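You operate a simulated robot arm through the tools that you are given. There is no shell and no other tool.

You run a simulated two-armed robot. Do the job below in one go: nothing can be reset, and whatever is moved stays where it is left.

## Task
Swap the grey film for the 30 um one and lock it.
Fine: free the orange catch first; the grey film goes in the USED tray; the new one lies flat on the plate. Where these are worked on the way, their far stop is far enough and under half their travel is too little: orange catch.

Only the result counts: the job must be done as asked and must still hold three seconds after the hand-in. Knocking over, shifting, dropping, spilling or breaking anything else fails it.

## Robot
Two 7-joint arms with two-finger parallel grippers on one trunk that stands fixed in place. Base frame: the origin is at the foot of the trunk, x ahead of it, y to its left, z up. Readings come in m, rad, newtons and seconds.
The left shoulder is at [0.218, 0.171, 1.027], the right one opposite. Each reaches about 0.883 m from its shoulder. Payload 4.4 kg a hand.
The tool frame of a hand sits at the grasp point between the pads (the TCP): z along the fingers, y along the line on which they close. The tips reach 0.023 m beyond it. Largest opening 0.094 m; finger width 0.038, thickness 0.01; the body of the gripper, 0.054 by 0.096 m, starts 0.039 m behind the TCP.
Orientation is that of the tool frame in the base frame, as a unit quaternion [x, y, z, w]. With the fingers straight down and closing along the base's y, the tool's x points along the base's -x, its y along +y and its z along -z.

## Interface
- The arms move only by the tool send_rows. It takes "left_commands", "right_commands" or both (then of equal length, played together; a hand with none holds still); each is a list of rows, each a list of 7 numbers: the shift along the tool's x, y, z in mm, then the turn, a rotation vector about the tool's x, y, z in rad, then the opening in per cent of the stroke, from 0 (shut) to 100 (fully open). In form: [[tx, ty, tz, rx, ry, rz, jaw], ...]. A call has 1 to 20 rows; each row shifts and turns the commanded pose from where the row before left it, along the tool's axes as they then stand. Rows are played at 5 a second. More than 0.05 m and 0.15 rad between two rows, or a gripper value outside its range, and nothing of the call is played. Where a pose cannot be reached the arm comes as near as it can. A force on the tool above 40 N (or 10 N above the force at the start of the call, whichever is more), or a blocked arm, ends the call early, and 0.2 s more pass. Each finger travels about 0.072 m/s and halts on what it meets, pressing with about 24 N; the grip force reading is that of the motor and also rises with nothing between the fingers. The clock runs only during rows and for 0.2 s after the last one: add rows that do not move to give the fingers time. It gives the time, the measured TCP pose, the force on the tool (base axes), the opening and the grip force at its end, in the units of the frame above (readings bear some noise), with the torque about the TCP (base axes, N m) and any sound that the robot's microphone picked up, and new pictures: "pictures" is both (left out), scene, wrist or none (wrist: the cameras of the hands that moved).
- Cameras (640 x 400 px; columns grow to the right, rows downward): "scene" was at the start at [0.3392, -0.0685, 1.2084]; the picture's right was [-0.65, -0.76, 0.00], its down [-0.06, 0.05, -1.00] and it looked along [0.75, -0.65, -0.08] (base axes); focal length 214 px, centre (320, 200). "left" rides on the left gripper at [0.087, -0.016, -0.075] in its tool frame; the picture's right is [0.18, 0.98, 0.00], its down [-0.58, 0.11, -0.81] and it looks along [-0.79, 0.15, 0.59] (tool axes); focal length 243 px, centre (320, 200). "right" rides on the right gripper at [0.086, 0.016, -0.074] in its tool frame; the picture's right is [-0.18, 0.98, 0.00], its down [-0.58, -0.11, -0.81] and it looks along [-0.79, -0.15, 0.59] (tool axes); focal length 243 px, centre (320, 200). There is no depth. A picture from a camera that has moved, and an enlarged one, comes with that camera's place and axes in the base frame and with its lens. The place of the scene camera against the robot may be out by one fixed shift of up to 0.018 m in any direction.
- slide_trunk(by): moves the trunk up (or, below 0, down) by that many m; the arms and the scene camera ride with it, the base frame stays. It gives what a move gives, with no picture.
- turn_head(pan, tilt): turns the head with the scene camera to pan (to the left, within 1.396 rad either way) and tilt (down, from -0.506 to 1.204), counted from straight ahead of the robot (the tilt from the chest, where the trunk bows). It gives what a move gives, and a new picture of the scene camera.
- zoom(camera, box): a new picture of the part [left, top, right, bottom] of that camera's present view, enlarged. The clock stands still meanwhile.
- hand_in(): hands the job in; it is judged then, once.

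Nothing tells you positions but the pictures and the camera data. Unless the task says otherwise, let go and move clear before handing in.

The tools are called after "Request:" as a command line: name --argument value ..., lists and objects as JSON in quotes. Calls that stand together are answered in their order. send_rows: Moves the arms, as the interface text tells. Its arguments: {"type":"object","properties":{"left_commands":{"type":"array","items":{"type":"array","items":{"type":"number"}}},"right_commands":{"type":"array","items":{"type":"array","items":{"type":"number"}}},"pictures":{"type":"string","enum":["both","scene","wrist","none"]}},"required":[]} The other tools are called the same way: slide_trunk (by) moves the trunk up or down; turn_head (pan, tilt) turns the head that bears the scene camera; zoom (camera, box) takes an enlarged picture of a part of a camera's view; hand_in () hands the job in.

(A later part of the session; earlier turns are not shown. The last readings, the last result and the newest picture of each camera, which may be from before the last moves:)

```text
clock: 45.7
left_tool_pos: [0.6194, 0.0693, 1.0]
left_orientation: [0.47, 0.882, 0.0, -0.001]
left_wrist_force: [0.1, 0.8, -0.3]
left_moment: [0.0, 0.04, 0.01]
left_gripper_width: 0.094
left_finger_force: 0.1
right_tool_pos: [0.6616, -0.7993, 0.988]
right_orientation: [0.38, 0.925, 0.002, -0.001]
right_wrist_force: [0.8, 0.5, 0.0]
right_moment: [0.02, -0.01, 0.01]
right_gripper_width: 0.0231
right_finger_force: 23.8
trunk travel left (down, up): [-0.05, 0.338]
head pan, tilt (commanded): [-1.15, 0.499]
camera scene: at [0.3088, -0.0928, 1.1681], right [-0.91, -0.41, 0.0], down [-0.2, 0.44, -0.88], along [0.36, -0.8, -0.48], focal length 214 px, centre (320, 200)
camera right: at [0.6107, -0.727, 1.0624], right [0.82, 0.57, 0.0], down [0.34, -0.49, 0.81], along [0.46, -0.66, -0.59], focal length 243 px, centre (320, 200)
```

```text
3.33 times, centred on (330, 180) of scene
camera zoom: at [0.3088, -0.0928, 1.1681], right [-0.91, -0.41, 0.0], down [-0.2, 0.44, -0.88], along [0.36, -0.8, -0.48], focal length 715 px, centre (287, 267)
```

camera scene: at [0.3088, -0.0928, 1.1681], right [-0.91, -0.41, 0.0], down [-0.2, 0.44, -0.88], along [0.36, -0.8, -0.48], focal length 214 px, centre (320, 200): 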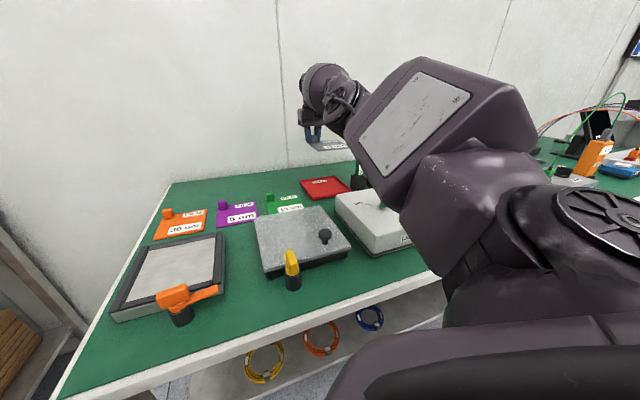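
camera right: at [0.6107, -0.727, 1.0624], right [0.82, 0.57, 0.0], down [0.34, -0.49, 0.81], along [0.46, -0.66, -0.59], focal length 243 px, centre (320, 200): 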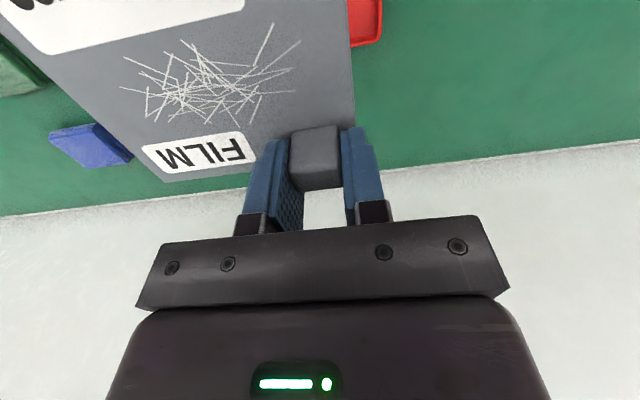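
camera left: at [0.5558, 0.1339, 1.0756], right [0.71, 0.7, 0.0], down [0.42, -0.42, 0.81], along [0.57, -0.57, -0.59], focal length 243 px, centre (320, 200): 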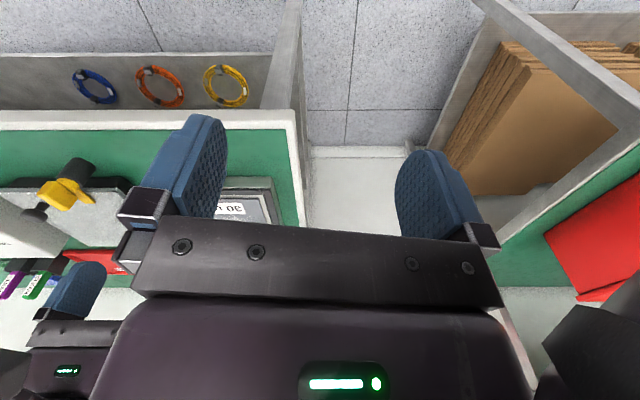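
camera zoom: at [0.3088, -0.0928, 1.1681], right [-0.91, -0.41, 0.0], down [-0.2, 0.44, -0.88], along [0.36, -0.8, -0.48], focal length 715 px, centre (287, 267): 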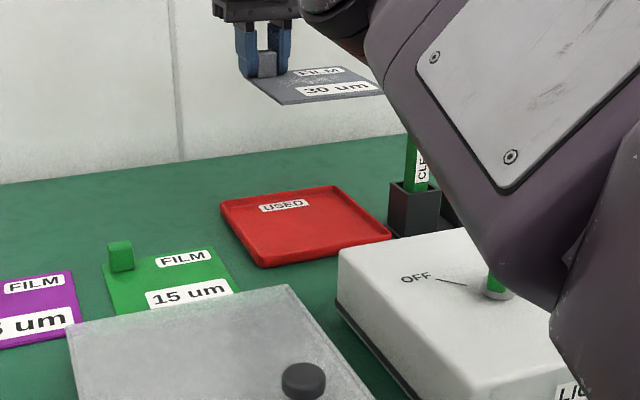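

The film hovers by the tray. To keep the right elbow and forearm well clear of the LIGHT box while lowering, I'll raise the trunk 0.08 m first, then look again.

Request:
slide_trunk --by 0.08

Request:
turn_head --pan -1.1 --tilt 0.5

Request:
zoom --camera "scene" --box '[260, 120, 420, 240]'

```text
clock: 46.9
left_tool_pos: [0.6199, 0.0698, 1.0788]
left_orientation: [0.47, 0.883, -0.001, -0.003]
left_wrist_force: [0.2, -0.9, -0.5]
left_moment: [-0.03, 0.0, 0.0]
left_gripper_width: 0.094
left_finger_force: 0.1
right_tool_pos: [0.5967, -0.7985, 1.1998]
right_orientation: [0.378, 0.915, 0.054, 0.13]
right_wrist_force: [0.5, 0.0, -0.8]
right_moment: [0.01, -0.01, -0.03]
right_gripper_width: 0.0233
right_finger_force: 23.9
trunk travel left (down, up): [-0.13, 0.258]
head pan, tilt (commanded): [-1.15, 0.499]
```

```text
clock: 47.5
left_tool_pos: [0.6177, 0.0705, 1.0828]
left_orientation: [0.47, 0.883, 0.0, -0.001]
left_wrist_force: [0.2, -0.4, -0.3]
left_moment: [0.02, 0.0, 0.01]
left_gripper_width: 0.0939
left_finger_force: 0.0
right_tool_pos: [0.594, -0.7979, 1.202]
right_orientation: [0.377, 0.915, 0.055, 0.132]
right_wrist_force: [-0.1, 0.3, -0.7]
right_moment: [0.0, 0.0, 0.0]
right_gripper_width: 0.0232
right_finger_force: 24.3
trunk travel left (down, up): [-0.13, 0.258]
head pan, tilt (commanded): [-1.1, 0.499]
camera scene: at [0.2353, -0.0897, 1.2697], right [-0.89, -0.45, 0.0], down [-0.22, 0.43, -0.88], along [0.4, -0.78, -0.48], focal length 214 px, centre (320, 200)
```

scene: 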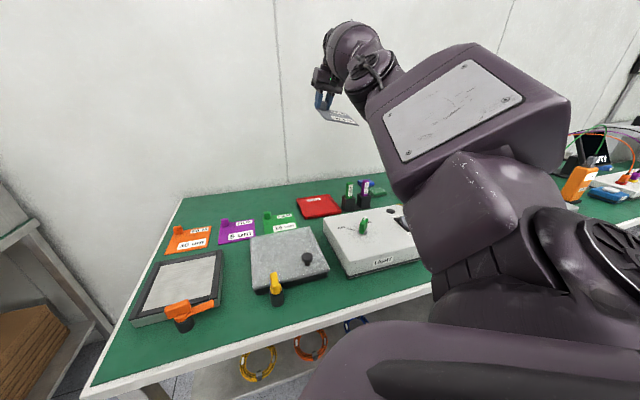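

```text
3.33 times, centred on (340, 180) of scene
camera zoom: at [0.2353, -0.0897, 1.2697], right [-0.89, -0.45, 0.0], down [-0.22, 0.43, -0.88], along [0.4, -0.78, -0.48], focal length 715 px, centre (253, 267)
```

zoom: 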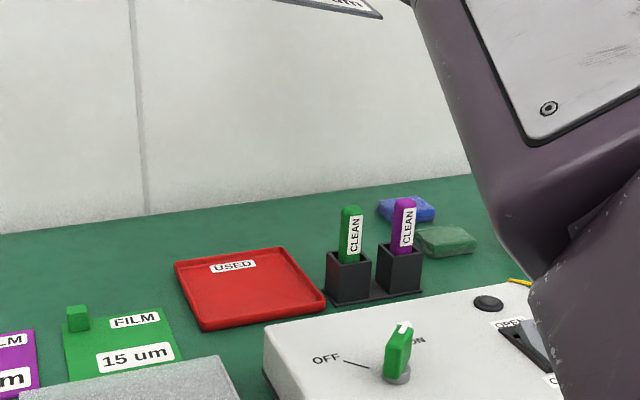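

Raising the trunk also leaned it back and put the right hand out of reach (it tilted). I'll lower the trunk back to where it was.

Request:
slide_trunk --by -0.08

Request:
turn_head --pan -1.1 --tilt 0.45

Request:
zoom --camera "scene" --box '[200, 100, 420, 240]'

```text
clock: 48.7
left_tool_pos: [0.6161, 0.0715, 1.0049]
left_orientation: [0.47, 0.882, 0.001, 0.003]
left_wrist_force: [0.6, -0.2, 0.2]
left_moment: [-0.04, 0.01, 0.02]
left_gripper_width: 0.0937
left_finger_force: 0.0
right_tool_pos: [0.5915, -0.7971, 1.1267]
right_orientation: [0.377, 0.915, 0.055, 0.135]
right_wrist_force: [-0.4, 0.6, -0.1]
right_moment: [-0.01, -0.03, 0.0]
right_gripper_width: 0.0231
right_finger_force: 24.1
trunk travel left (down, up): [-0.05, 0.338]
head pan, tilt (commanded): [-1.1, 0.499]
```

```text
clock: 49.3
left_tool_pos: [0.6178, 0.0705, 1.0013]
left_orientation: [0.47, 0.883, 0.0, 0.0]
left_wrist_force: [0.5, 0.1, 0.0]
left_moment: [0.01, 0.02, 0.02]
left_gripper_width: 0.094
left_finger_force: 0.2
right_tool_pos: [0.5939, -0.7997, 1.1223]
right_orientation: [0.378, 0.915, 0.054, 0.131]
right_wrist_force: [0.5, 1.3, -0.5]
right_moment: [0.03, 0.0, 0.01]
right_gripper_width: 0.023
right_finger_force: 23.9
trunk travel left (down, up): [-0.05, 0.338]
head pan, tilt (commanded): [-1.1, 0.45]
camera scene: at [0.3118, -0.0906, 1.1735], right [-0.89, -0.45, 0.0], down [-0.2, 0.39, -0.9], along [0.41, -0.8, -0.44], focal length 214 px, centre (320, 200)
```

scene: 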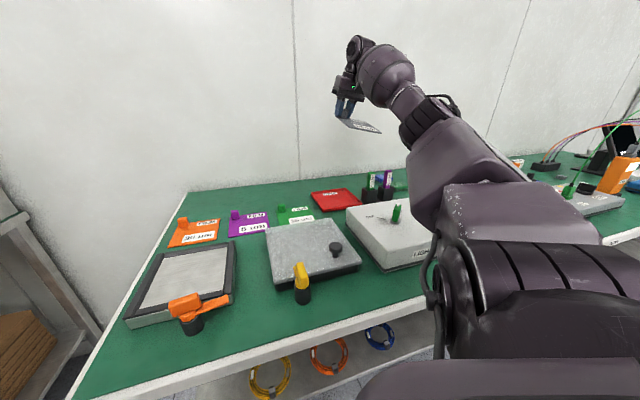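

```text
2.86 times, centred on (310, 170) of scene
camera zoom: at [0.3118, -0.0906, 1.1735], right [-0.89, -0.45, 0.0], down [-0.2, 0.39, -0.9], along [0.41, -0.8, -0.44], focal length 613 px, centre (349, 286)
```

zoom: 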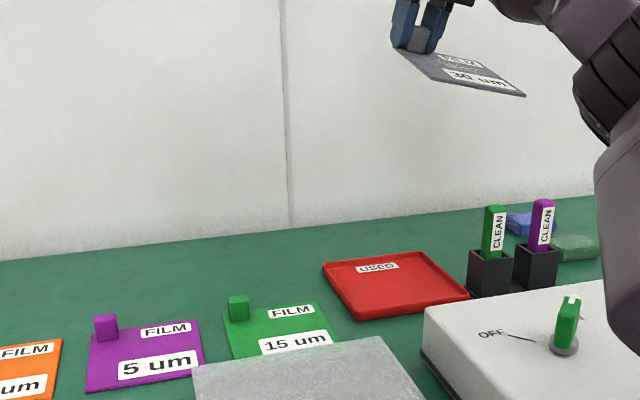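

The arm kept its tilted pose when the trunk came back. I'll bring the hand down a bit in free air and level it again.

Request:
send_rows --right_commands '[[8, -8, 38, 0, 0, 0, 0], [8, -8, 38, 0, 0, 0, 0], [0, 0, 0, 0.1, 0.1, 0, 0], [0, 0, 0, 0.1, 0.1, 0, 0], [0, 0, 0, 0, 0, 0, 0]]' --pictures "both"

Request:
zoom --camera "scene" --box '[260, 100, 460, 240]'

```text
clock: 50.5
left_tool_pos: [0.617, 0.0702, 1.0021]
left_orientation: [0.47, 0.883, 0.0, 0.0]
left_wrist_force: [0.8, -0.3, -0.2]
left_moment: [0.03, 0.0, -0.04]
left_gripper_width: 0.0941
left_finger_force: 0.1
right_tool_pos: [0.5934, -0.7981, 1.0425]
right_orientation: [0.381, 0.924, 0.0, 0.001]
right_wrist_force: [0.8, -0.1, -0.9]
right_moment: [0.0, 0.02, 0.01]
right_gripper_width: 0.0233
right_finger_force: 23.8
trunk travel left (down, up): [-0.05, 0.338]
head pan, tilt (commanded): [-1.1, 0.45]
camera scene: at [0.3116, -0.0905, 1.1736], right [-0.89, -0.45, 0.0], down [-0.2, 0.39, -0.9], along [0.41, -0.8, -0.44], focal length 214 px, centre (320, 200)
camera right: at [0.5424, -0.7259, 1.1177], right [0.82, 0.57, 0.0], down [0.33, -0.49, 0.81], along [0.46, -0.67, -0.59], focal length 243 px, centre (320, 200)
```

scene: 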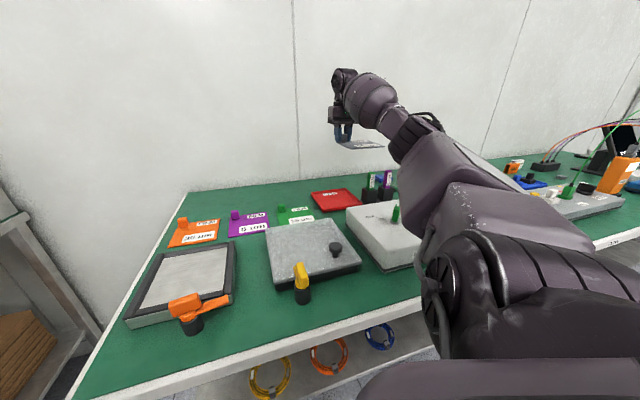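
right: 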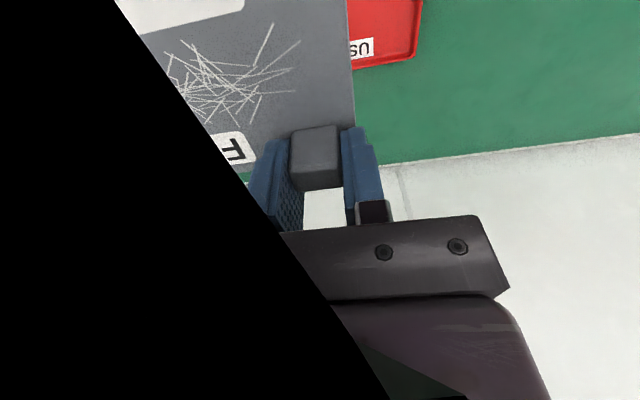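

```text
2.86 times, centred on (360, 170) of scene
camera zoom: at [0.3116, -0.0905, 1.1736], right [-0.89, -0.45, 0.0], down [-0.2, 0.39, -0.9], along [0.41, -0.8, -0.44], focal length 613 px, centre (206, 286)
```

zoom: 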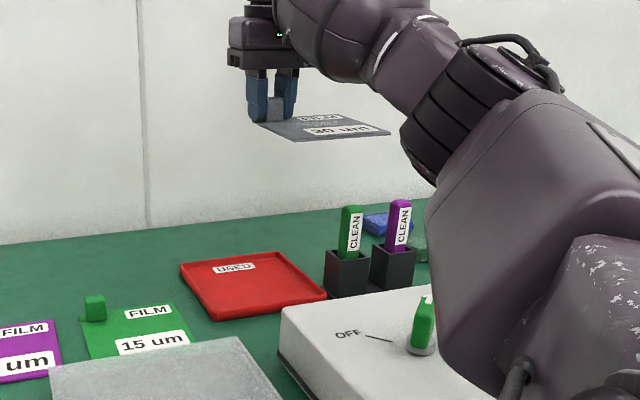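

Level again, film above the tray area. I'll enlarge the wrist view to pin down the tray's back-left corner.

Request:
zoom --camera "right" --box '[330, 0, 470, 90]'

Request:
zoom --camera "scene" --box '[300, 170, 400, 230]'

```text
4.44 times, centred on (400, 45) of right
camera zoom: at [0.5424, -0.7259, 1.1177], right [0.82, 0.57, 0.0], down [0.33, -0.49, 0.81], along [0.46, -0.67, -0.59], focal length 1078 px, centre (-36, 889)
```

zoom: 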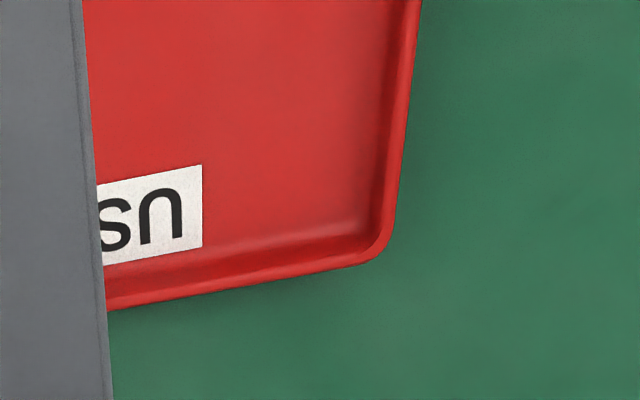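

```text
6.40 times, centred on (350, 200) of scene
camera zoom: at [0.3116, -0.0905, 1.1736], right [-0.89, -0.45, 0.0], down [-0.2, 0.39, -0.9], along [0.41, -0.8, -0.44], focal length 1373 px, centre (128, 200)
```

zoom: 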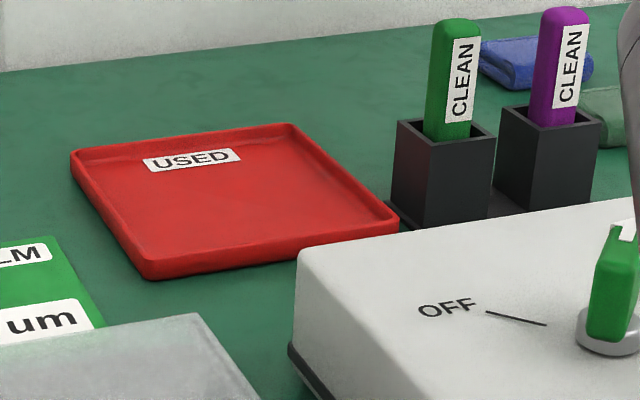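

Tray centre works out at about (0.604, -0.772), aligned with the bench. Before lowering I want to see the right elbow against the LIGHT box from the side, so I'll turn the left hand's camera that way.

Request:
send_rows --left_commands '[[0, 0, 0, 0, 0, 0.14, 100], [0, 0, 0, 0, 0, 0.14, 100], [0, 0, 0, 0, 0, 0, 100]]' --pictures "wrist"

Request:
turn_head --pan -1.39 --tilt 0.6

```text
clock: 51.3
left_tool_pos: [0.618, 0.0698, 1.0026]
left_orientation: [0.589, 0.808, 0.001, 0.0]
left_wrist_force: [0.1, 0.9, 0.4]
left_moment: [-0.01, -0.02, 0.03]
left_gripper_width: 0.0937
left_finger_force: 0.0
right_tool_pos: [0.593, -0.7978, 1.0434]
right_orientation: [0.382, 0.924, 0.0, 0.0]
right_wrist_force: [0.9, 0.2, -0.4]
right_moment: [0.03, -0.03, 0.02]
right_gripper_width: 0.023
right_finger_force: 23.8
trunk travel left (down, up): [-0.05, 0.338]
head pan, tilt (commanded): [-1.1, 0.45]
camera left: at [0.5757, 0.1483, 1.0751], right [0.88, 0.48, 0.0], down [0.28, -0.52, 0.81], along [0.38, -0.71, -0.59], focal length 243 px, centre (320, 200)
```

left: 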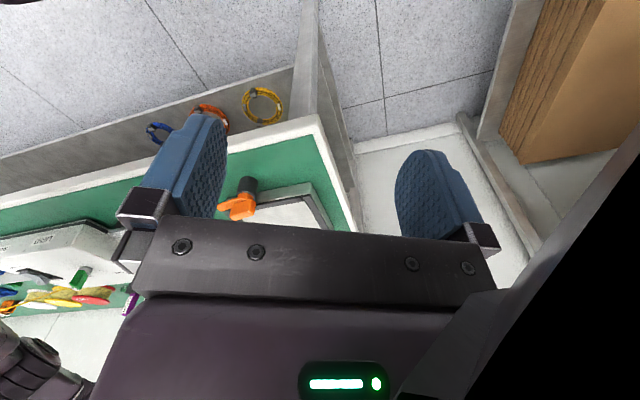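

```text
clock: 52.1
left_tool_pos: [0.618, 0.0707, 1.0017]
left_orientation: [0.589, 0.808, 0.001, 0.0]
left_wrist_force: [-0.4, 0.0, -0.5]
left_moment: [0.0, -0.02, -0.01]
left_gripper_width: 0.0942
left_finger_force: 0.1
right_tool_pos: [0.5938, -0.7984, 1.0421]
right_orientation: [0.382, 0.924, 0.0, 0.001]
right_wrist_force: [-0.6, 0.2, 0.2]
right_moment: [0.02, -0.01, -0.02]
right_gripper_width: 0.0232
right_finger_force: 24.0
trunk travel left (down, up): [-0.05, 0.338]
head pan, tilt (commanded): [-1.389, 0.6]
camera scene: at [0.2859, -0.0955, 1.1601], right [-0.98, -0.18, 0.0], down [-0.1, 0.56, -0.83], along [0.15, -0.81, -0.56], focal length 214 px, centre (320, 200)
```

scene: 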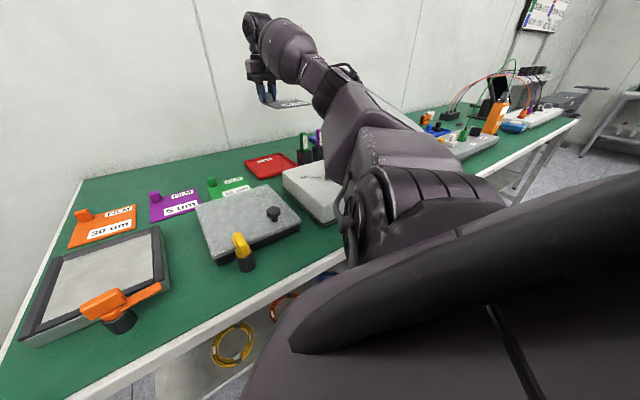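

Request:
zoom --camera "left" --box '[0, 200, 180, 400]'

Request:
zoom --camera "scene" --box '[220, 0, 420, 260]'

```text
2.00 times, centred on (90, 300) of left
camera zoom: at [0.5756, 0.1482, 1.0751], right [0.88, 0.48, 0.0], down [0.28, -0.52, 0.81], along [0.38, -0.71, -0.59], focal length 485 px, centre (780, 0)
```

zoom: 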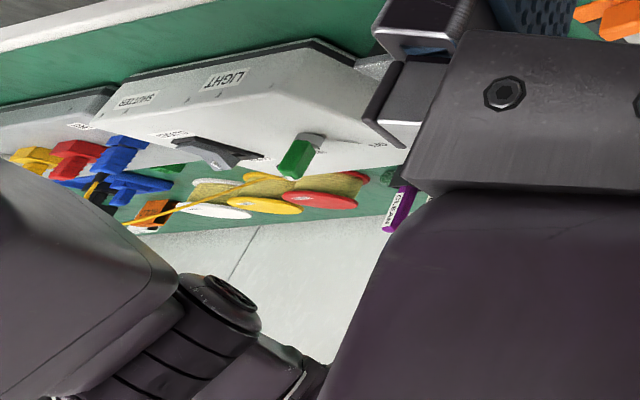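

```text
1.54 times, centred on (320, 130) of scene
camera zoom: at [0.2859, -0.0955, 1.1601], right [-0.98, -0.18, 0.0], down [-0.1, 0.56, -0.83], along [0.15, -0.81, -0.56], focal length 330 px, centre (320, 308)
```

zoom: 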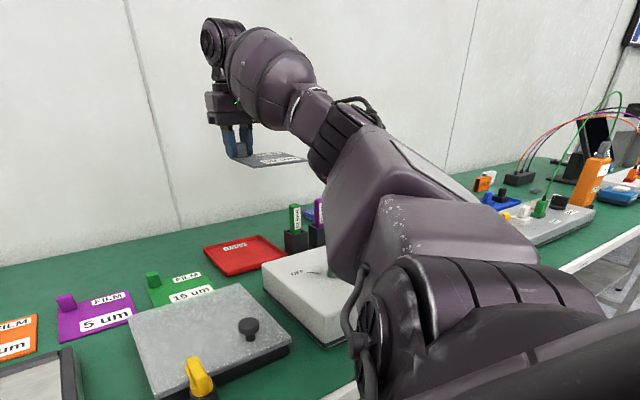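

Seen from the left, the right elbow is about 10–15 cm above the LIGHT box and its lever, which leaves little room for lowering while stretched out. Turning the hand a quarter turn puts the tray-drop grasp point nearer the robot, so I'll do that up high and shift in.

Request:
send_rows --right_commands '[[0, 0, 0, 0, 0, -0.1427, 0], [0, 0, 0, 0, 0, -0.1427, 0], [0, 0, 0, 0, 0, -0.1427, 0], [0, 0, 0, 0, 0, -0.1427, 0], [0, 0, 0, 0, 0, -0.1427, 0], [0, 0, 0, 0, 0, -0.1427, 0], [0, 0, 0, 0, 0, -0.1427, 0], [0, 0, 0, 0, 0, -0.1427, 0], [0, 0, 0, 0, 0, -0.1427, 0], [0, 0, 0, 0, 0, -0.1427, 0], [0, 0, 0, 0, 0, -0.1427, 0], [-38, 24.5, 0, 0, 0, 0, 0], [-38, 24.5, 0, 0, 0, 0, 0], [0, 0, 0, 0, 0, 0, 0]]' --pictures "both"

Request:
zoom --camera "left" --box '[0, 200, 180, 400]'

```text
clock: 55.1
left_tool_pos: [0.6189, 0.0695, 1.0008]
left_orientation: [0.589, 0.808, 0.0, 0.0]
left_wrist_force: [0.6, -1.4, 0.2]
left_moment: [0.0, 0.02, -0.01]
left_gripper_width: 0.0939
left_finger_force: 0.1
right_tool_pos: [0.6106, -0.71, 1.0415]
right_orientation: [-0.384, 0.924, -0.002, 0.0]
right_wrist_force: [0.2, 0.3, -1.2]
right_moment: [0.01, 0.02, -0.01]
right_gripper_width: 0.0233
right_finger_force: 24.1
trunk travel left (down, up): [-0.05, 0.338]
head pan, tilt (commanded): [-1.389, 0.6]
camera scene: at [0.2858, -0.0955, 1.1601], right [-0.98, -0.18, 0.0], down [-0.1, 0.56, -0.83], along [0.15, -0.81, -0.56], focal length 214 px, centre (320, 200)
camera right: at [0.5381, -0.7602, 1.1176], right [-0.57, 0.82, 0.0], down [0.49, 0.34, 0.81], along [0.67, 0.46, -0.59], focal length 243 px, centre (320, 200)
```

scene: 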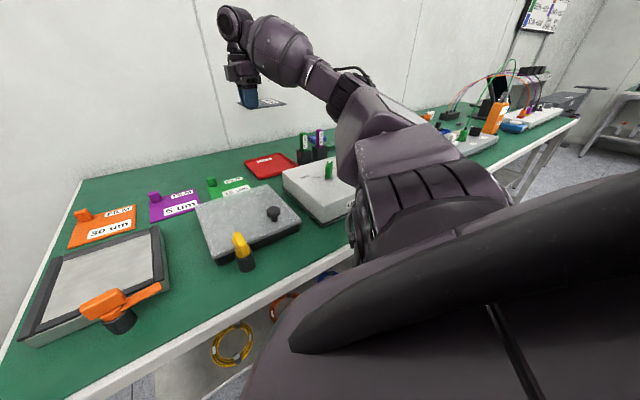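
right: 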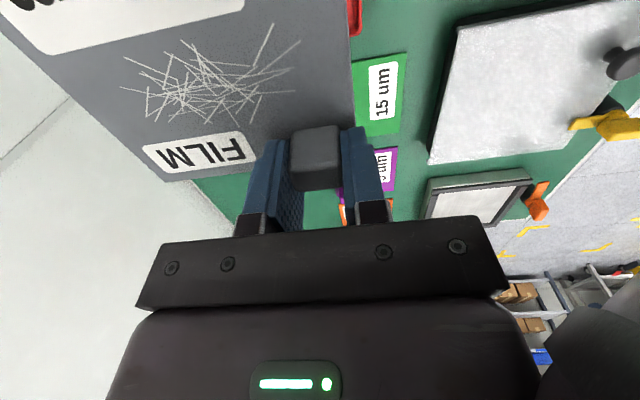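

```text
2.00 times, centred on (90, 300) of left
camera zoom: at [0.5756, 0.1482, 1.0751], right [0.88, 0.48, 0.0], down [0.28, -0.52, 0.81], along [0.38, -0.71, -0.59], focal length 485 px, centre (780, 0)
```

zoom: 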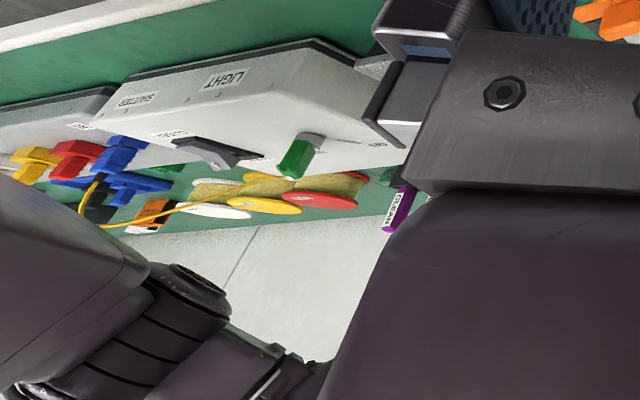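

The elbow now sits further out and higher, and the tray corner projects exactly where I predicted it. I'll lower in stages, checking the clearance.

Request:
send_rows --right_commands '[[0, 0, 35, 0, 0, 0, 0], [0, 0, 35, 0, 0, 0, 0], [0, 0, 35, 0, 0, 0, 0], [0, 0, 0, 0, 0, 0, 0]]' --pictures "both"

Request:
zoom --camera "left" --box '[0, 200, 180, 400]'

Request:
zoom --camera "scene" --box '[200, 60, 400, 240]'

```text
clock: 56.1
left_tool_pos: [0.618, 0.0702, 1.0018]
left_orientation: [0.588, 0.809, 0.001, 0.0]
left_wrist_force: [-0.3, 0.1, -0.1]
left_moment: [-0.01, 0.0, 0.01]
left_gripper_width: 0.0939
left_finger_force: 0.1
right_tool_pos: [0.614, -0.7106, 0.9379]
right_orientation: [-0.384, 0.923, -0.001, 0.001]
right_wrist_force: [0.7, -0.6, -0.2]
right_moment: [0.04, -0.01, 0.03]
right_gripper_width: 0.023
right_finger_force: 24.1
trunk travel left (down, up): [-0.05, 0.338]
head pan, tilt (commanded): [-1.389, 0.6]
camera scene: at [0.2854, -0.0956, 1.1603], right [-0.98, -0.18, 0.0], down [-0.1, 0.56, -0.83], along [0.15, -0.81, -0.56], focal length 214 px, centre (320, 200)
camera right: at [0.5389, -0.7606, 1.0135], right [-0.57, 0.82, 0.0], down [0.49, 0.34, 0.81], along [0.67, 0.46, -0.59], focal length 243 px, centre (320, 200)
```

scene: 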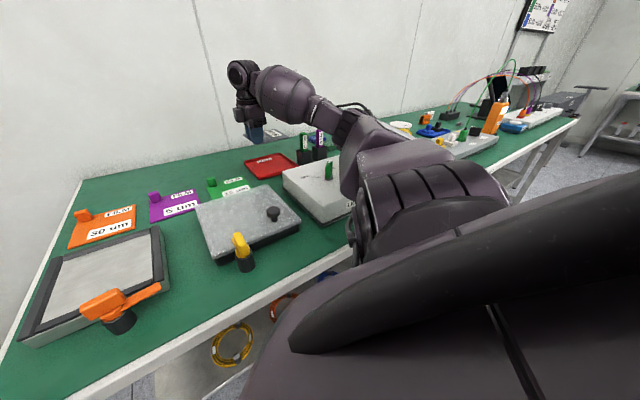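
right: 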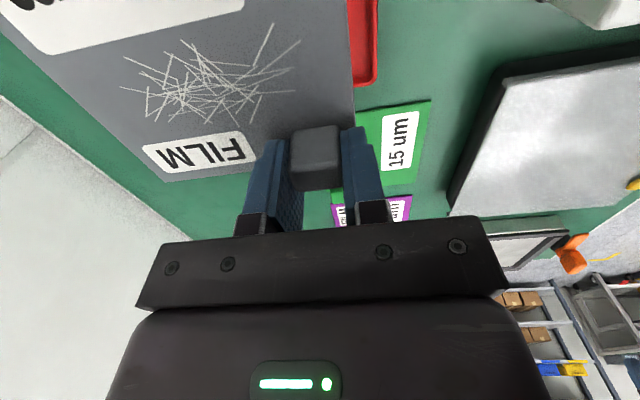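

```text
2.00 times, centred on (90, 300) of left
camera zoom: at [0.5752, 0.1481, 1.0757], right [0.88, 0.48, 0.0], down [0.28, -0.52, 0.81], along [0.38, -0.71, -0.59], focal length 485 px, centre (780, 0)
```

zoom: 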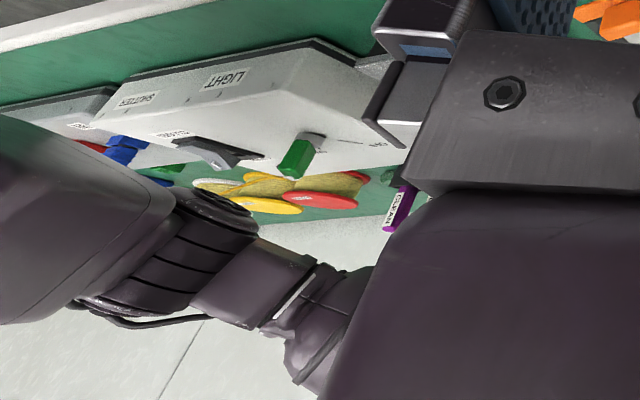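

```text
2.22 times, centred on (300, 150) of scene
camera zoom: at [0.2854, -0.0956, 1.1603], right [-0.98, -0.18, 0.0], down [-0.1, 0.56, -0.83], along [0.15, -0.81, -0.56], focal length 477 px, centre (364, 311)
```

zoom: 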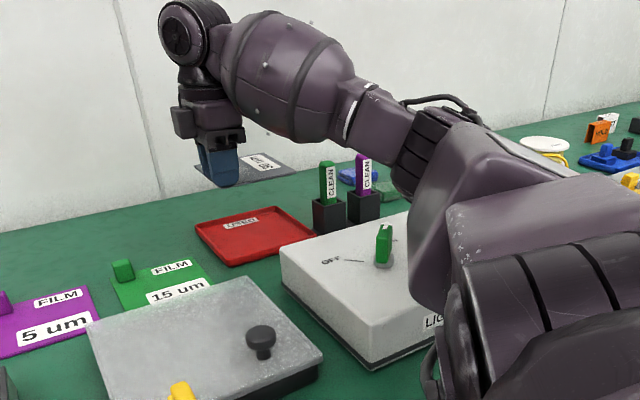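

The elbow ring is now only about 5 cm straight above the LIGHT lever, so I must not lower further like this. With this nearer grasp point the arm has reach to spare, so I'll raise the trunk (hand rides along) to lift the elbow, and check.

Request:
slide_trunk --by 0.08

Request:
zoom --camera "scene" --box '[180, 60, 440, 260]'

Request:
zoom --camera "left" --box '[0, 200, 180, 400]'

```text
clock: 57.3
left_tool_pos: [0.6197, 0.0705, 1.079]
left_orientation: [0.588, 0.809, -0.002, -0.003]
left_wrist_force: [0.2, 0.6, -0.7]
left_moment: [-0.01, 0.07, 0.01]
left_gripper_width: 0.0938
left_finger_force: 0.1
right_tool_pos: [0.614, -0.7105, 1.0131]
right_orientation: [-0.384, 0.923, 0.0, -0.002]
right_wrist_force: [0.6, -0.6, -0.3]
right_moment: [0.0, 0.02, 0.02]
right_gripper_width: 0.0229
right_finger_force: 24.2
trunk travel left (down, up): [-0.13, 0.258]
head pan, tilt (commanded): [-1.389, 0.6]
```

```text
2.00 times, centred on (310, 160) of scene
camera zoom: at [0.2121, -0.0957, 1.2597], right [-0.98, -0.18, 0.0], down [-0.1, 0.56, -0.82], along [0.15, -0.81, -0.57], focal length 429 px, centre (340, 280)
```

zoom: 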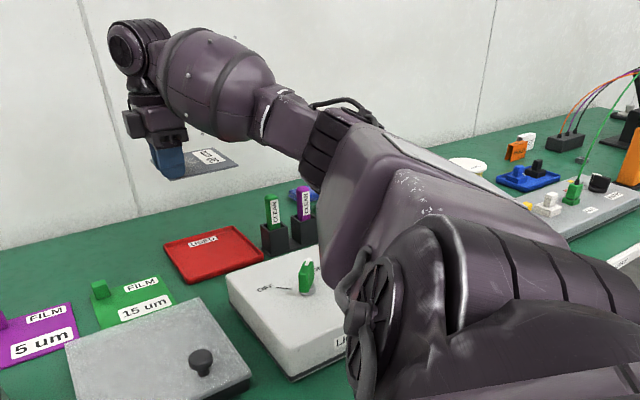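

```text
2.00 times, centred on (90, 300) of left
camera zoom: at [0.578, 0.1484, 1.1527], right [0.88, 0.48, 0.0], down [0.29, -0.52, 0.8], along [0.38, -0.71, -0.59], focal length 485 px, centre (780, 0)
```

zoom: 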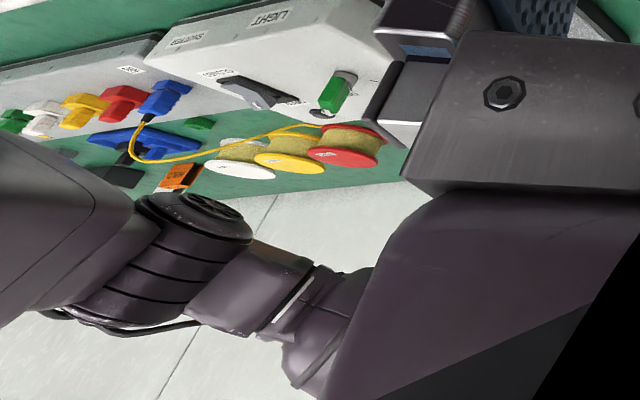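

The hand kept its pose and the elbow is higher and clearer of the lever. I'll lower 90 mm and check again.

Request:
send_rows --right_commands '[[0, 0, 30, 0, 0, 0, 0], [0, 0, 30, 0, 0, 0, 0], [0, 0, 30, 0, 0, 0, 0], [0, 0, 0, 0, 0, 0, 0]]' --pictures "both"

Request:
zoom --camera "scene" --box '[180, 60, 440, 260]'

Request:
zoom --camera "left" --box '[0, 200, 180, 400]'

```text
clock: 58.3
left_tool_pos: [0.6176, 0.0711, 1.0836]
left_orientation: [0.589, 0.808, -0.001, 0.0]
left_wrist_force: [-0.9, -0.2, 0.1]
left_moment: [0.0, 0.02, -0.02]
left_gripper_width: 0.0939
left_finger_force: 0.1
right_tool_pos: [0.6122, -0.7088, 0.9283]
right_orientation: [-0.384, 0.923, -0.002, 0.001]
right_wrist_force: [-0.5, 0.4, -0.1]
right_moment: [0.01, -0.04, -0.03]
right_gripper_width: 0.0231
right_finger_force: 24.2
trunk travel left (down, up): [-0.13, 0.258]
head pan, tilt (commanded): [-1.389, 0.6]
camera scene: at [0.2095, -0.0954, 1.2609], right [-0.98, -0.18, 0.0], down [-0.1, 0.56, -0.83], along [0.15, -0.81, -0.56], focal length 214 px, centre (320, 200)
camera right: at [0.5385, -0.7596, 1.0024], right [-0.57, 0.82, 0.0], down [0.49, 0.34, 0.81], along [0.67, 0.46, -0.59], focal length 243 px, centre (320, 200)
```

scene: 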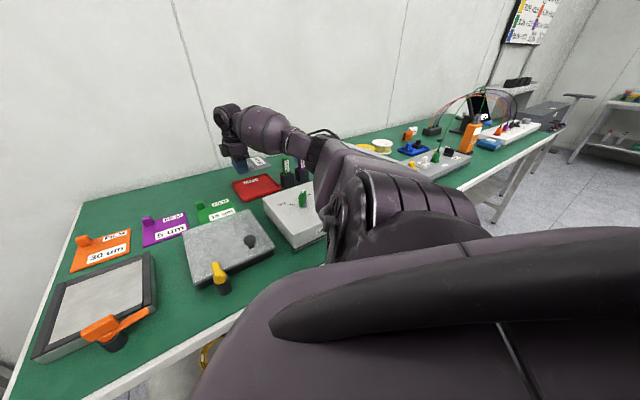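
right: 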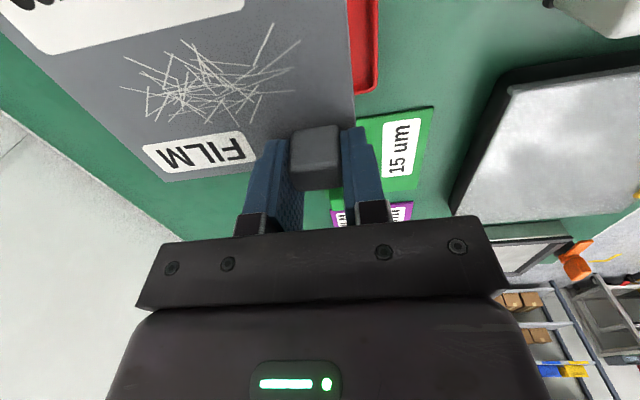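

```text
2.00 times, centred on (310, 160) of scene
camera zoom: at [0.2095, -0.0954, 1.2609], right [-0.98, -0.18, 0.0], down [-0.1, 0.56, -0.83], along [0.15, -0.81, -0.56], focal length 429 px, centre (340, 280)
```

zoom: 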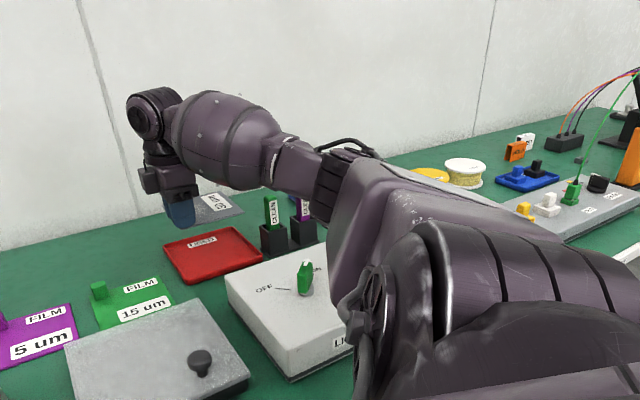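

```text
2.00 times, centred on (90, 300) of left
camera zoom: at [0.5752, 0.1488, 1.156], right [0.88, 0.48, 0.0], down [0.28, -0.52, 0.81], along [0.39, -0.71, -0.59], focal length 485 px, centre (780, 0)
```

zoom: 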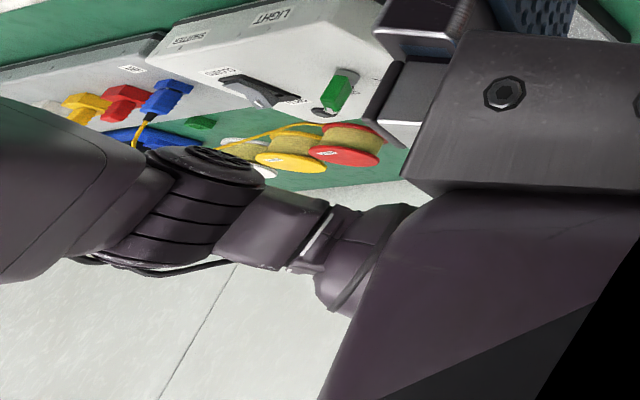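

Clearance over the lever is now about 9 cm with about 9 cm still to go down; I'll add 0.06 m more trunk height for margin, then lower further.

Request:
slide_trunk --by 0.06

Request:
send_rows --right_commands '[[0, 0, 30, 0, 0, 0, 0], [0, 0, 30, 0, 0, 0, 0], [0, 0, 30, 0, 0, 0, 0], [0, 0, 0, 0, 0, 0, 0]]' --pictures "both"

Request:
zoom --camera "scene" --box '[160, 100, 360, 260]'

Request:
zoom --camera "left" --box '[0, 180, 200, 400]'

```text
clock: 59.3
left_tool_pos: [0.6202, 0.0724, 1.1395]
left_orientation: [0.588, 0.809, -0.001, -0.001]
left_wrist_force: [0.4, -0.3, -0.8]
left_moment: [-0.02, 0.03, -0.01]
left_gripper_width: 0.094
left_finger_force: 0.0
right_tool_pos: [0.6137, -0.7103, 0.9852]
right_orientation: [-0.384, 0.923, 0.0, -0.001]
right_wrist_force: [0.4, -0.8, -1.2]
right_moment: [0.02, 0.0, 0.01]
right_gripper_width: 0.023
right_finger_force: 23.9
trunk travel left (down, up): [-0.19, 0.198]
head pan, tilt (commanded): [-1.389, 0.6]
```

```text
clock: 60.3
left_tool_pos: [0.6165, 0.07, 1.1421]
left_orientation: [0.588, 0.809, 0.0, 0.0]
left_wrist_force: [-0.2, 0.1, 0.5]
left_moment: [0.01, -0.03, 0.0]
left_gripper_width: 0.0938
left_finger_force: 0.1
right_tool_pos: [0.6112, -0.7098, 0.8971]
right_orientation: [-0.384, 0.924, -0.002, 0.001]
right_wrist_force: [-0.3, 0.1, -0.6]
right_moment: [0.02, 0.01, -0.01]
right_gripper_width: 0.0232
right_finger_force: 24.0
trunk travel left (down, up): [-0.19, 0.198]
head pan, tilt (commanded): [-1.389, 0.6]
camera scene: at [0.1491, -0.0953, 1.3307], right [-0.98, -0.18, 0.0], down [-0.1, 0.56, -0.83], along [0.15, -0.81, -0.56], focal length 214 px, centre (320, 200)
camera right: at [0.5382, -0.7599, 0.9721], right [-0.57, 0.82, 0.0], down [0.49, 0.34, 0.81], along [0.67, 0.46, -0.59], focal length 243 px, centre (320, 200)
```

scene: 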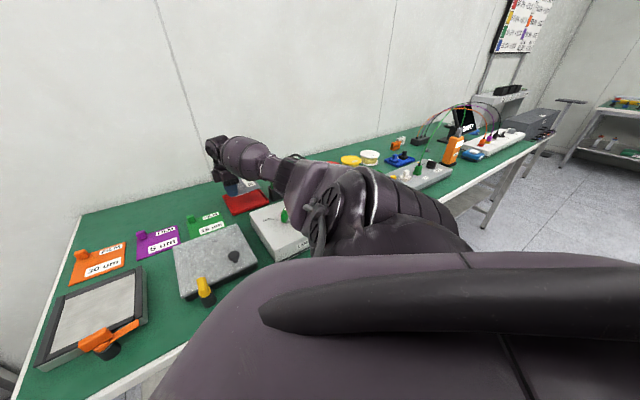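
right: 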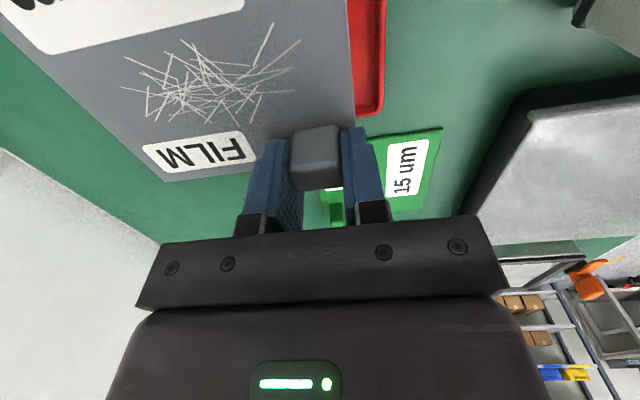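

```text
2.50 times, centred on (260, 180) of scene
camera zoom: at [0.1491, -0.0953, 1.3307], right [-0.98, -0.18, 0.0], down [-0.1, 0.56, -0.83], along [0.15, -0.81, -0.56], focal length 536 px, centre (470, 250)
```

zoom: 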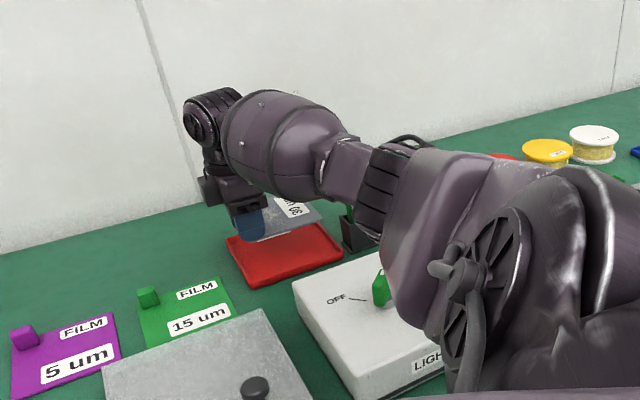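

```text
1.82 times, centred on (100, 290) of left
camera zoom: at [0.5752, 0.1488, 1.216], right [0.88, 0.48, 0.0], down [0.28, -0.52, 0.81], along [0.39, -0.71, -0.59], focal length 441 px, centre (720, 36)
```

zoom: 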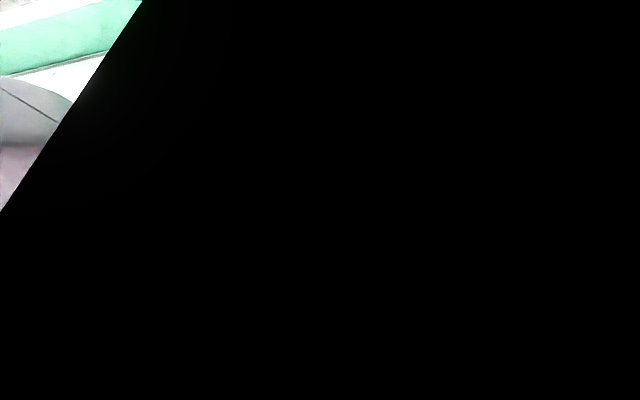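

The elbow has about 10 cm over the lever now, and the film is over the tray. I'll lower to just above the rim and check the fit.

Request:
send_rows --right_commands '[[0, 0, 22, 0, 0, 0, 0], [0, 0, 22, 0, 0, 0, 0], [0, 0, 0, 0, 0, 0, 0]]' --pictures "both"

Request:
zoom --camera "scene" --box '[200, 160, 300, 240]'

Request:
zoom --camera "right" --box '[240, 0, 420, 160]'

```text
clock: 61.1
left_tool_pos: [0.6187, 0.0701, 1.1422]
left_orientation: [0.588, 0.809, 0.001, 0.001]
left_wrist_force: [-0.8, -0.1, 0.2]
left_moment: [0.01, 0.0, 0.04]
left_gripper_width: 0.0944
left_finger_force: 0.1
right_tool_pos: [0.6117, -0.7111, 0.8523]
right_orientation: [-0.383, 0.924, -0.002, 0.001]
right_wrist_force: [-0.7, 0.4, 0.1]
right_moment: [0.0, -0.01, 0.0]
right_gripper_width: 0.023
right_finger_force: 24.2
trunk travel left (down, up): [-0.19, 0.198]
head pan, tilt (commanded): [-1.389, 0.6]
camera scene: at [0.1494, -0.0954, 1.3306], right [-0.98, -0.18, 0.0], down [-0.1, 0.56, -0.83], along [0.15, -0.81, -0.56], focal length 214 px, centre (320, 200)
camera right: at [0.5393, -0.7606, 0.9282], right [-0.57, 0.82, 0.0], down [0.49, 0.34, 0.81], along [0.67, 0.46, -0.59], focal length 243 px, centre (320, 200)
```

scene: 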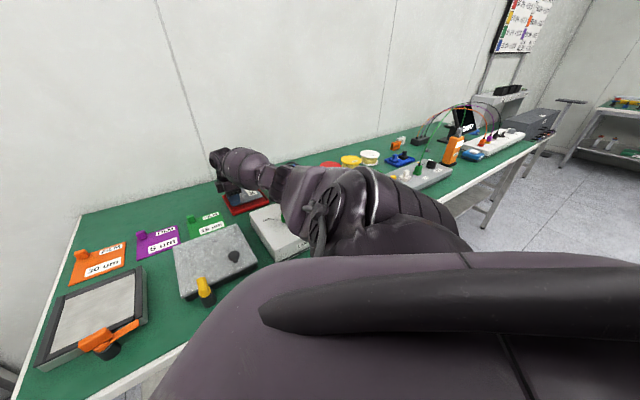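
right: 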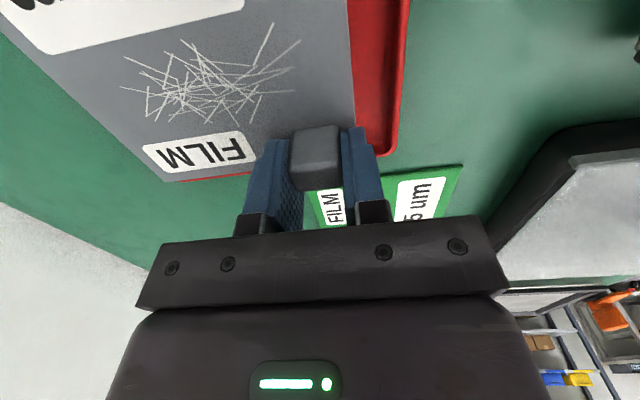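

```text
5.00 times, centred on (250, 200) of scene
camera zoom: at [0.1494, -0.0954, 1.3306], right [-0.98, -0.18, 0.0], down [-0.1, 0.56, -0.83], along [0.15, -0.81, -0.56], focal length 1072 px, centre (670, 200)
```

zoom: 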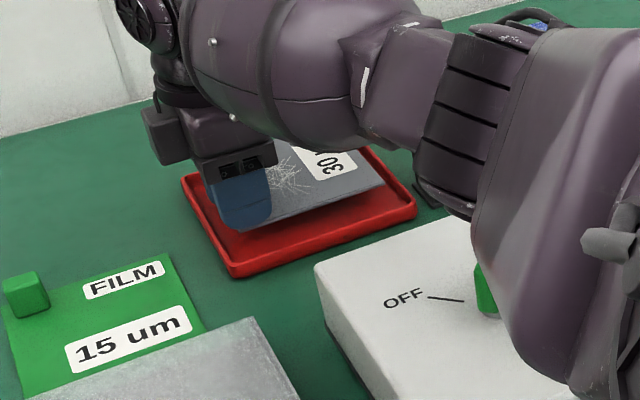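

```text
2.50 times, centred on (330, 80) of right
camera zoom: at [0.5393, -0.7606, 0.9282], right [-0.57, 0.82, 0.0], down [0.49, 0.34, 0.81], along [0.67, 0.46, -0.59], focal length 606 px, centre (295, 500)
```

zoom: 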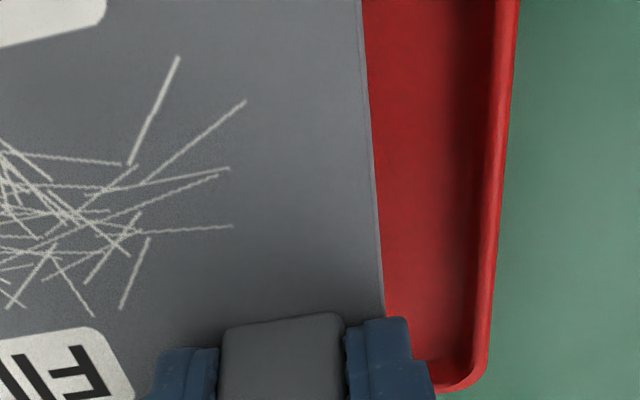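

Film fits over the tray with clear margins. I can't see the elbow-to-lever gap well from here, so I'll lower the left hand a bit to restore its side view before the last 25 mm.

Request:
send_rows --left_commands '[[0, 0, 30, 0, 0, 0, 100], [0, 0, 30, 0, 0, 0, 100], [0, 0, 30, 0, 0, 0, 100], [0, 0, 30, 0, 0, 0, 100], [0, 0, 0, 0, 0, 0, 100]]' --pictures "wrist"

Request:
zoom --camera "left" --box '[0, 180, 200, 400]'

```text
clock: 62.3
left_tool_pos: [0.617, 0.0717, 1.0226]
left_orientation: [0.589, 0.808, 0.001, 0.0]
left_wrist_force: [0.1, -0.2, 0.3]
left_moment: [-0.01, -0.02, -0.03]
left_gripper_width: 0.0942
left_finger_force: 0.0
right_tool_pos: [0.6129, -0.7102, 0.8529]
right_orientation: [-0.383, 0.924, -0.002, 0.001]
right_wrist_force: [-0.4, -0.1, -0.6]
right_moment: [0.01, -0.01, 0.0]
right_gripper_width: 0.0231
right_finger_force: 23.4
trunk travel left (down, up): [-0.19, 0.198]
head pan, tilt (commanded): [-1.389, 0.6]
camera left: at [0.5746, 0.1495, 1.0963], right [0.88, 0.48, 0.0], down [0.28, -0.52, 0.81], along [0.39, -0.71, -0.59], focal length 243 px, centre (320, 200)
```

left: 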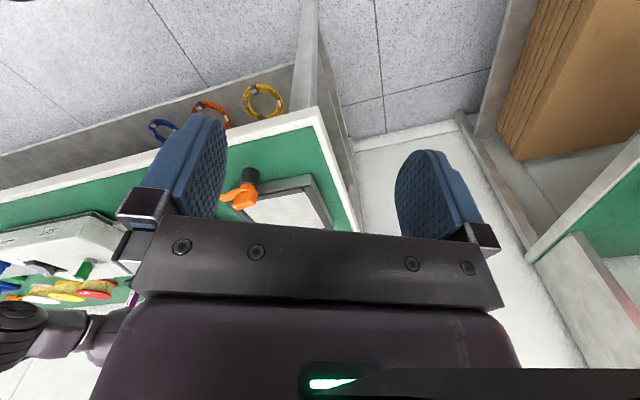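

```text
1.82 times, centred on (100, 290) of left
camera zoom: at [0.5746, 0.1495, 1.0963], right [0.88, 0.48, 0.0], down [0.28, -0.52, 0.81], along [0.39, -0.71, -0.59], focal length 441 px, centre (720, 36)
```

zoom: 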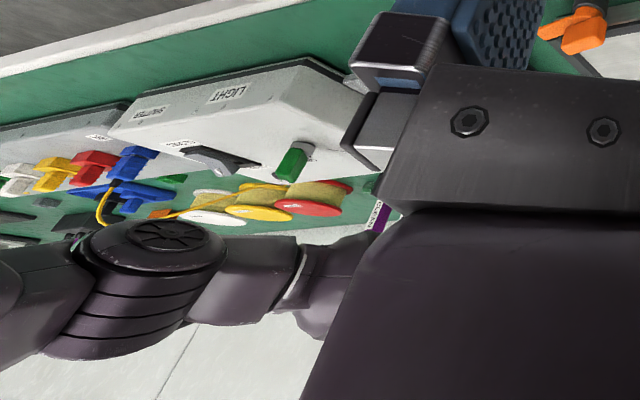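

The ring is about 7 cm above and beside the lever, so the last 25 mm is safe. I'll lower slowly into the tray watching the vertical force.

Request:
send_rows --right_commands '[[0, 0, 5, 0, 0, 0, 0], [0, 0, 5, 0, 0, 0, 0], [0, 0, 4, 0, 0, 0, 0], [0, 0, 3, 0, 0, 0, 0], [0, 0, 0, 0, 0, 0, 0]]' --pictures "wrist"

Request:
zoom --camera "scene" --box '[200, 160, 300, 240]'

Request:
zoom --camera "right" --box '[240, 0, 420, 160]'

```text
clock: 63.5
left_tool_pos: [0.6168, 0.0714, 1.0235]
left_orientation: [0.588, 0.809, 0.0, 0.0]
left_wrist_force: [0.0, -0.2, 0.1]
left_moment: [0.01, -0.01, -0.04]
left_gripper_width: 0.0942
left_finger_force: 0.1
right_tool_pos: [0.6122, -0.7116, 0.8372]
right_orientation: [-0.384, 0.923, -0.001, 0.0]
right_wrist_force: [-0.1, 0.0, -0.7]
right_moment: [0.02, 0.0, -0.02]
right_gripper_width: 0.0231
right_finger_force: 24.4
trunk travel left (down, up): [-0.19, 0.198]
head pan, tilt (commanded): [-1.389, 0.6]
camera right: at [0.539, -0.7609, 0.912], right [-0.57, 0.82, 0.0], down [0.49, 0.34, 0.81], along [0.67, 0.46, -0.59], focal length 243 px, centre (320, 200)
```

right: 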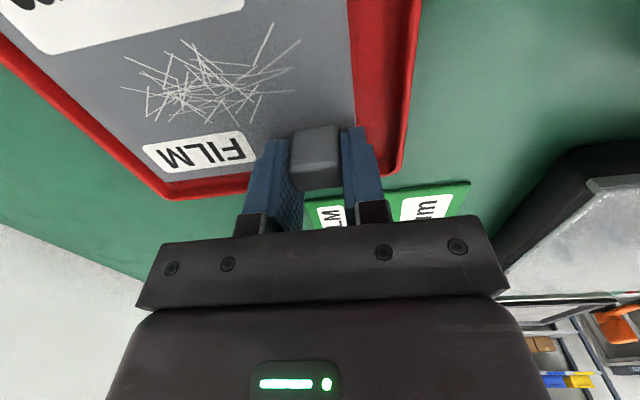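

```text
5.00 times, centred on (250, 200) of scene
camera zoom: at [0.1496, -0.0955, 1.3305], right [-0.98, -0.18, 0.0], down [-0.1, 0.56, -0.83], along [0.15, -0.81, -0.56], focal length 1072 px, centre (670, 200)
```

zoom: 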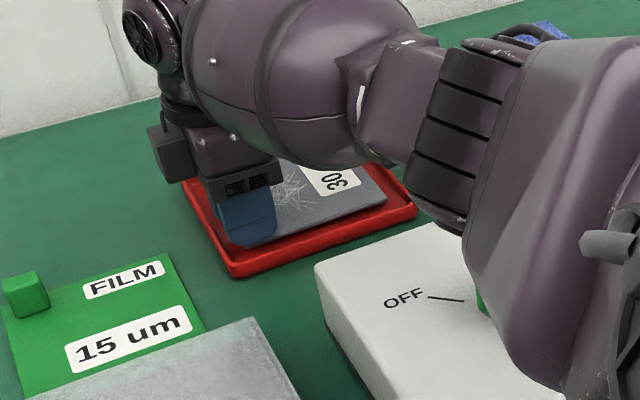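

```text
2.50 times, centred on (330, 80) of right
camera zoom: at [0.539, -0.7609, 0.912], right [-0.57, 0.82, 0.0], down [0.49, 0.34, 0.81], along [0.67, 0.46, -0.59], focal length 606 px, centre (295, 500)
```

zoom: 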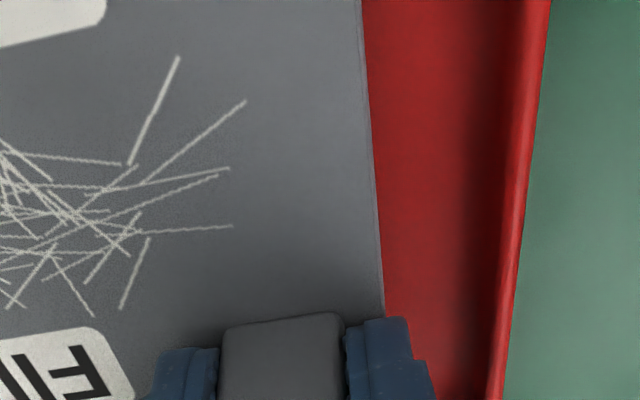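

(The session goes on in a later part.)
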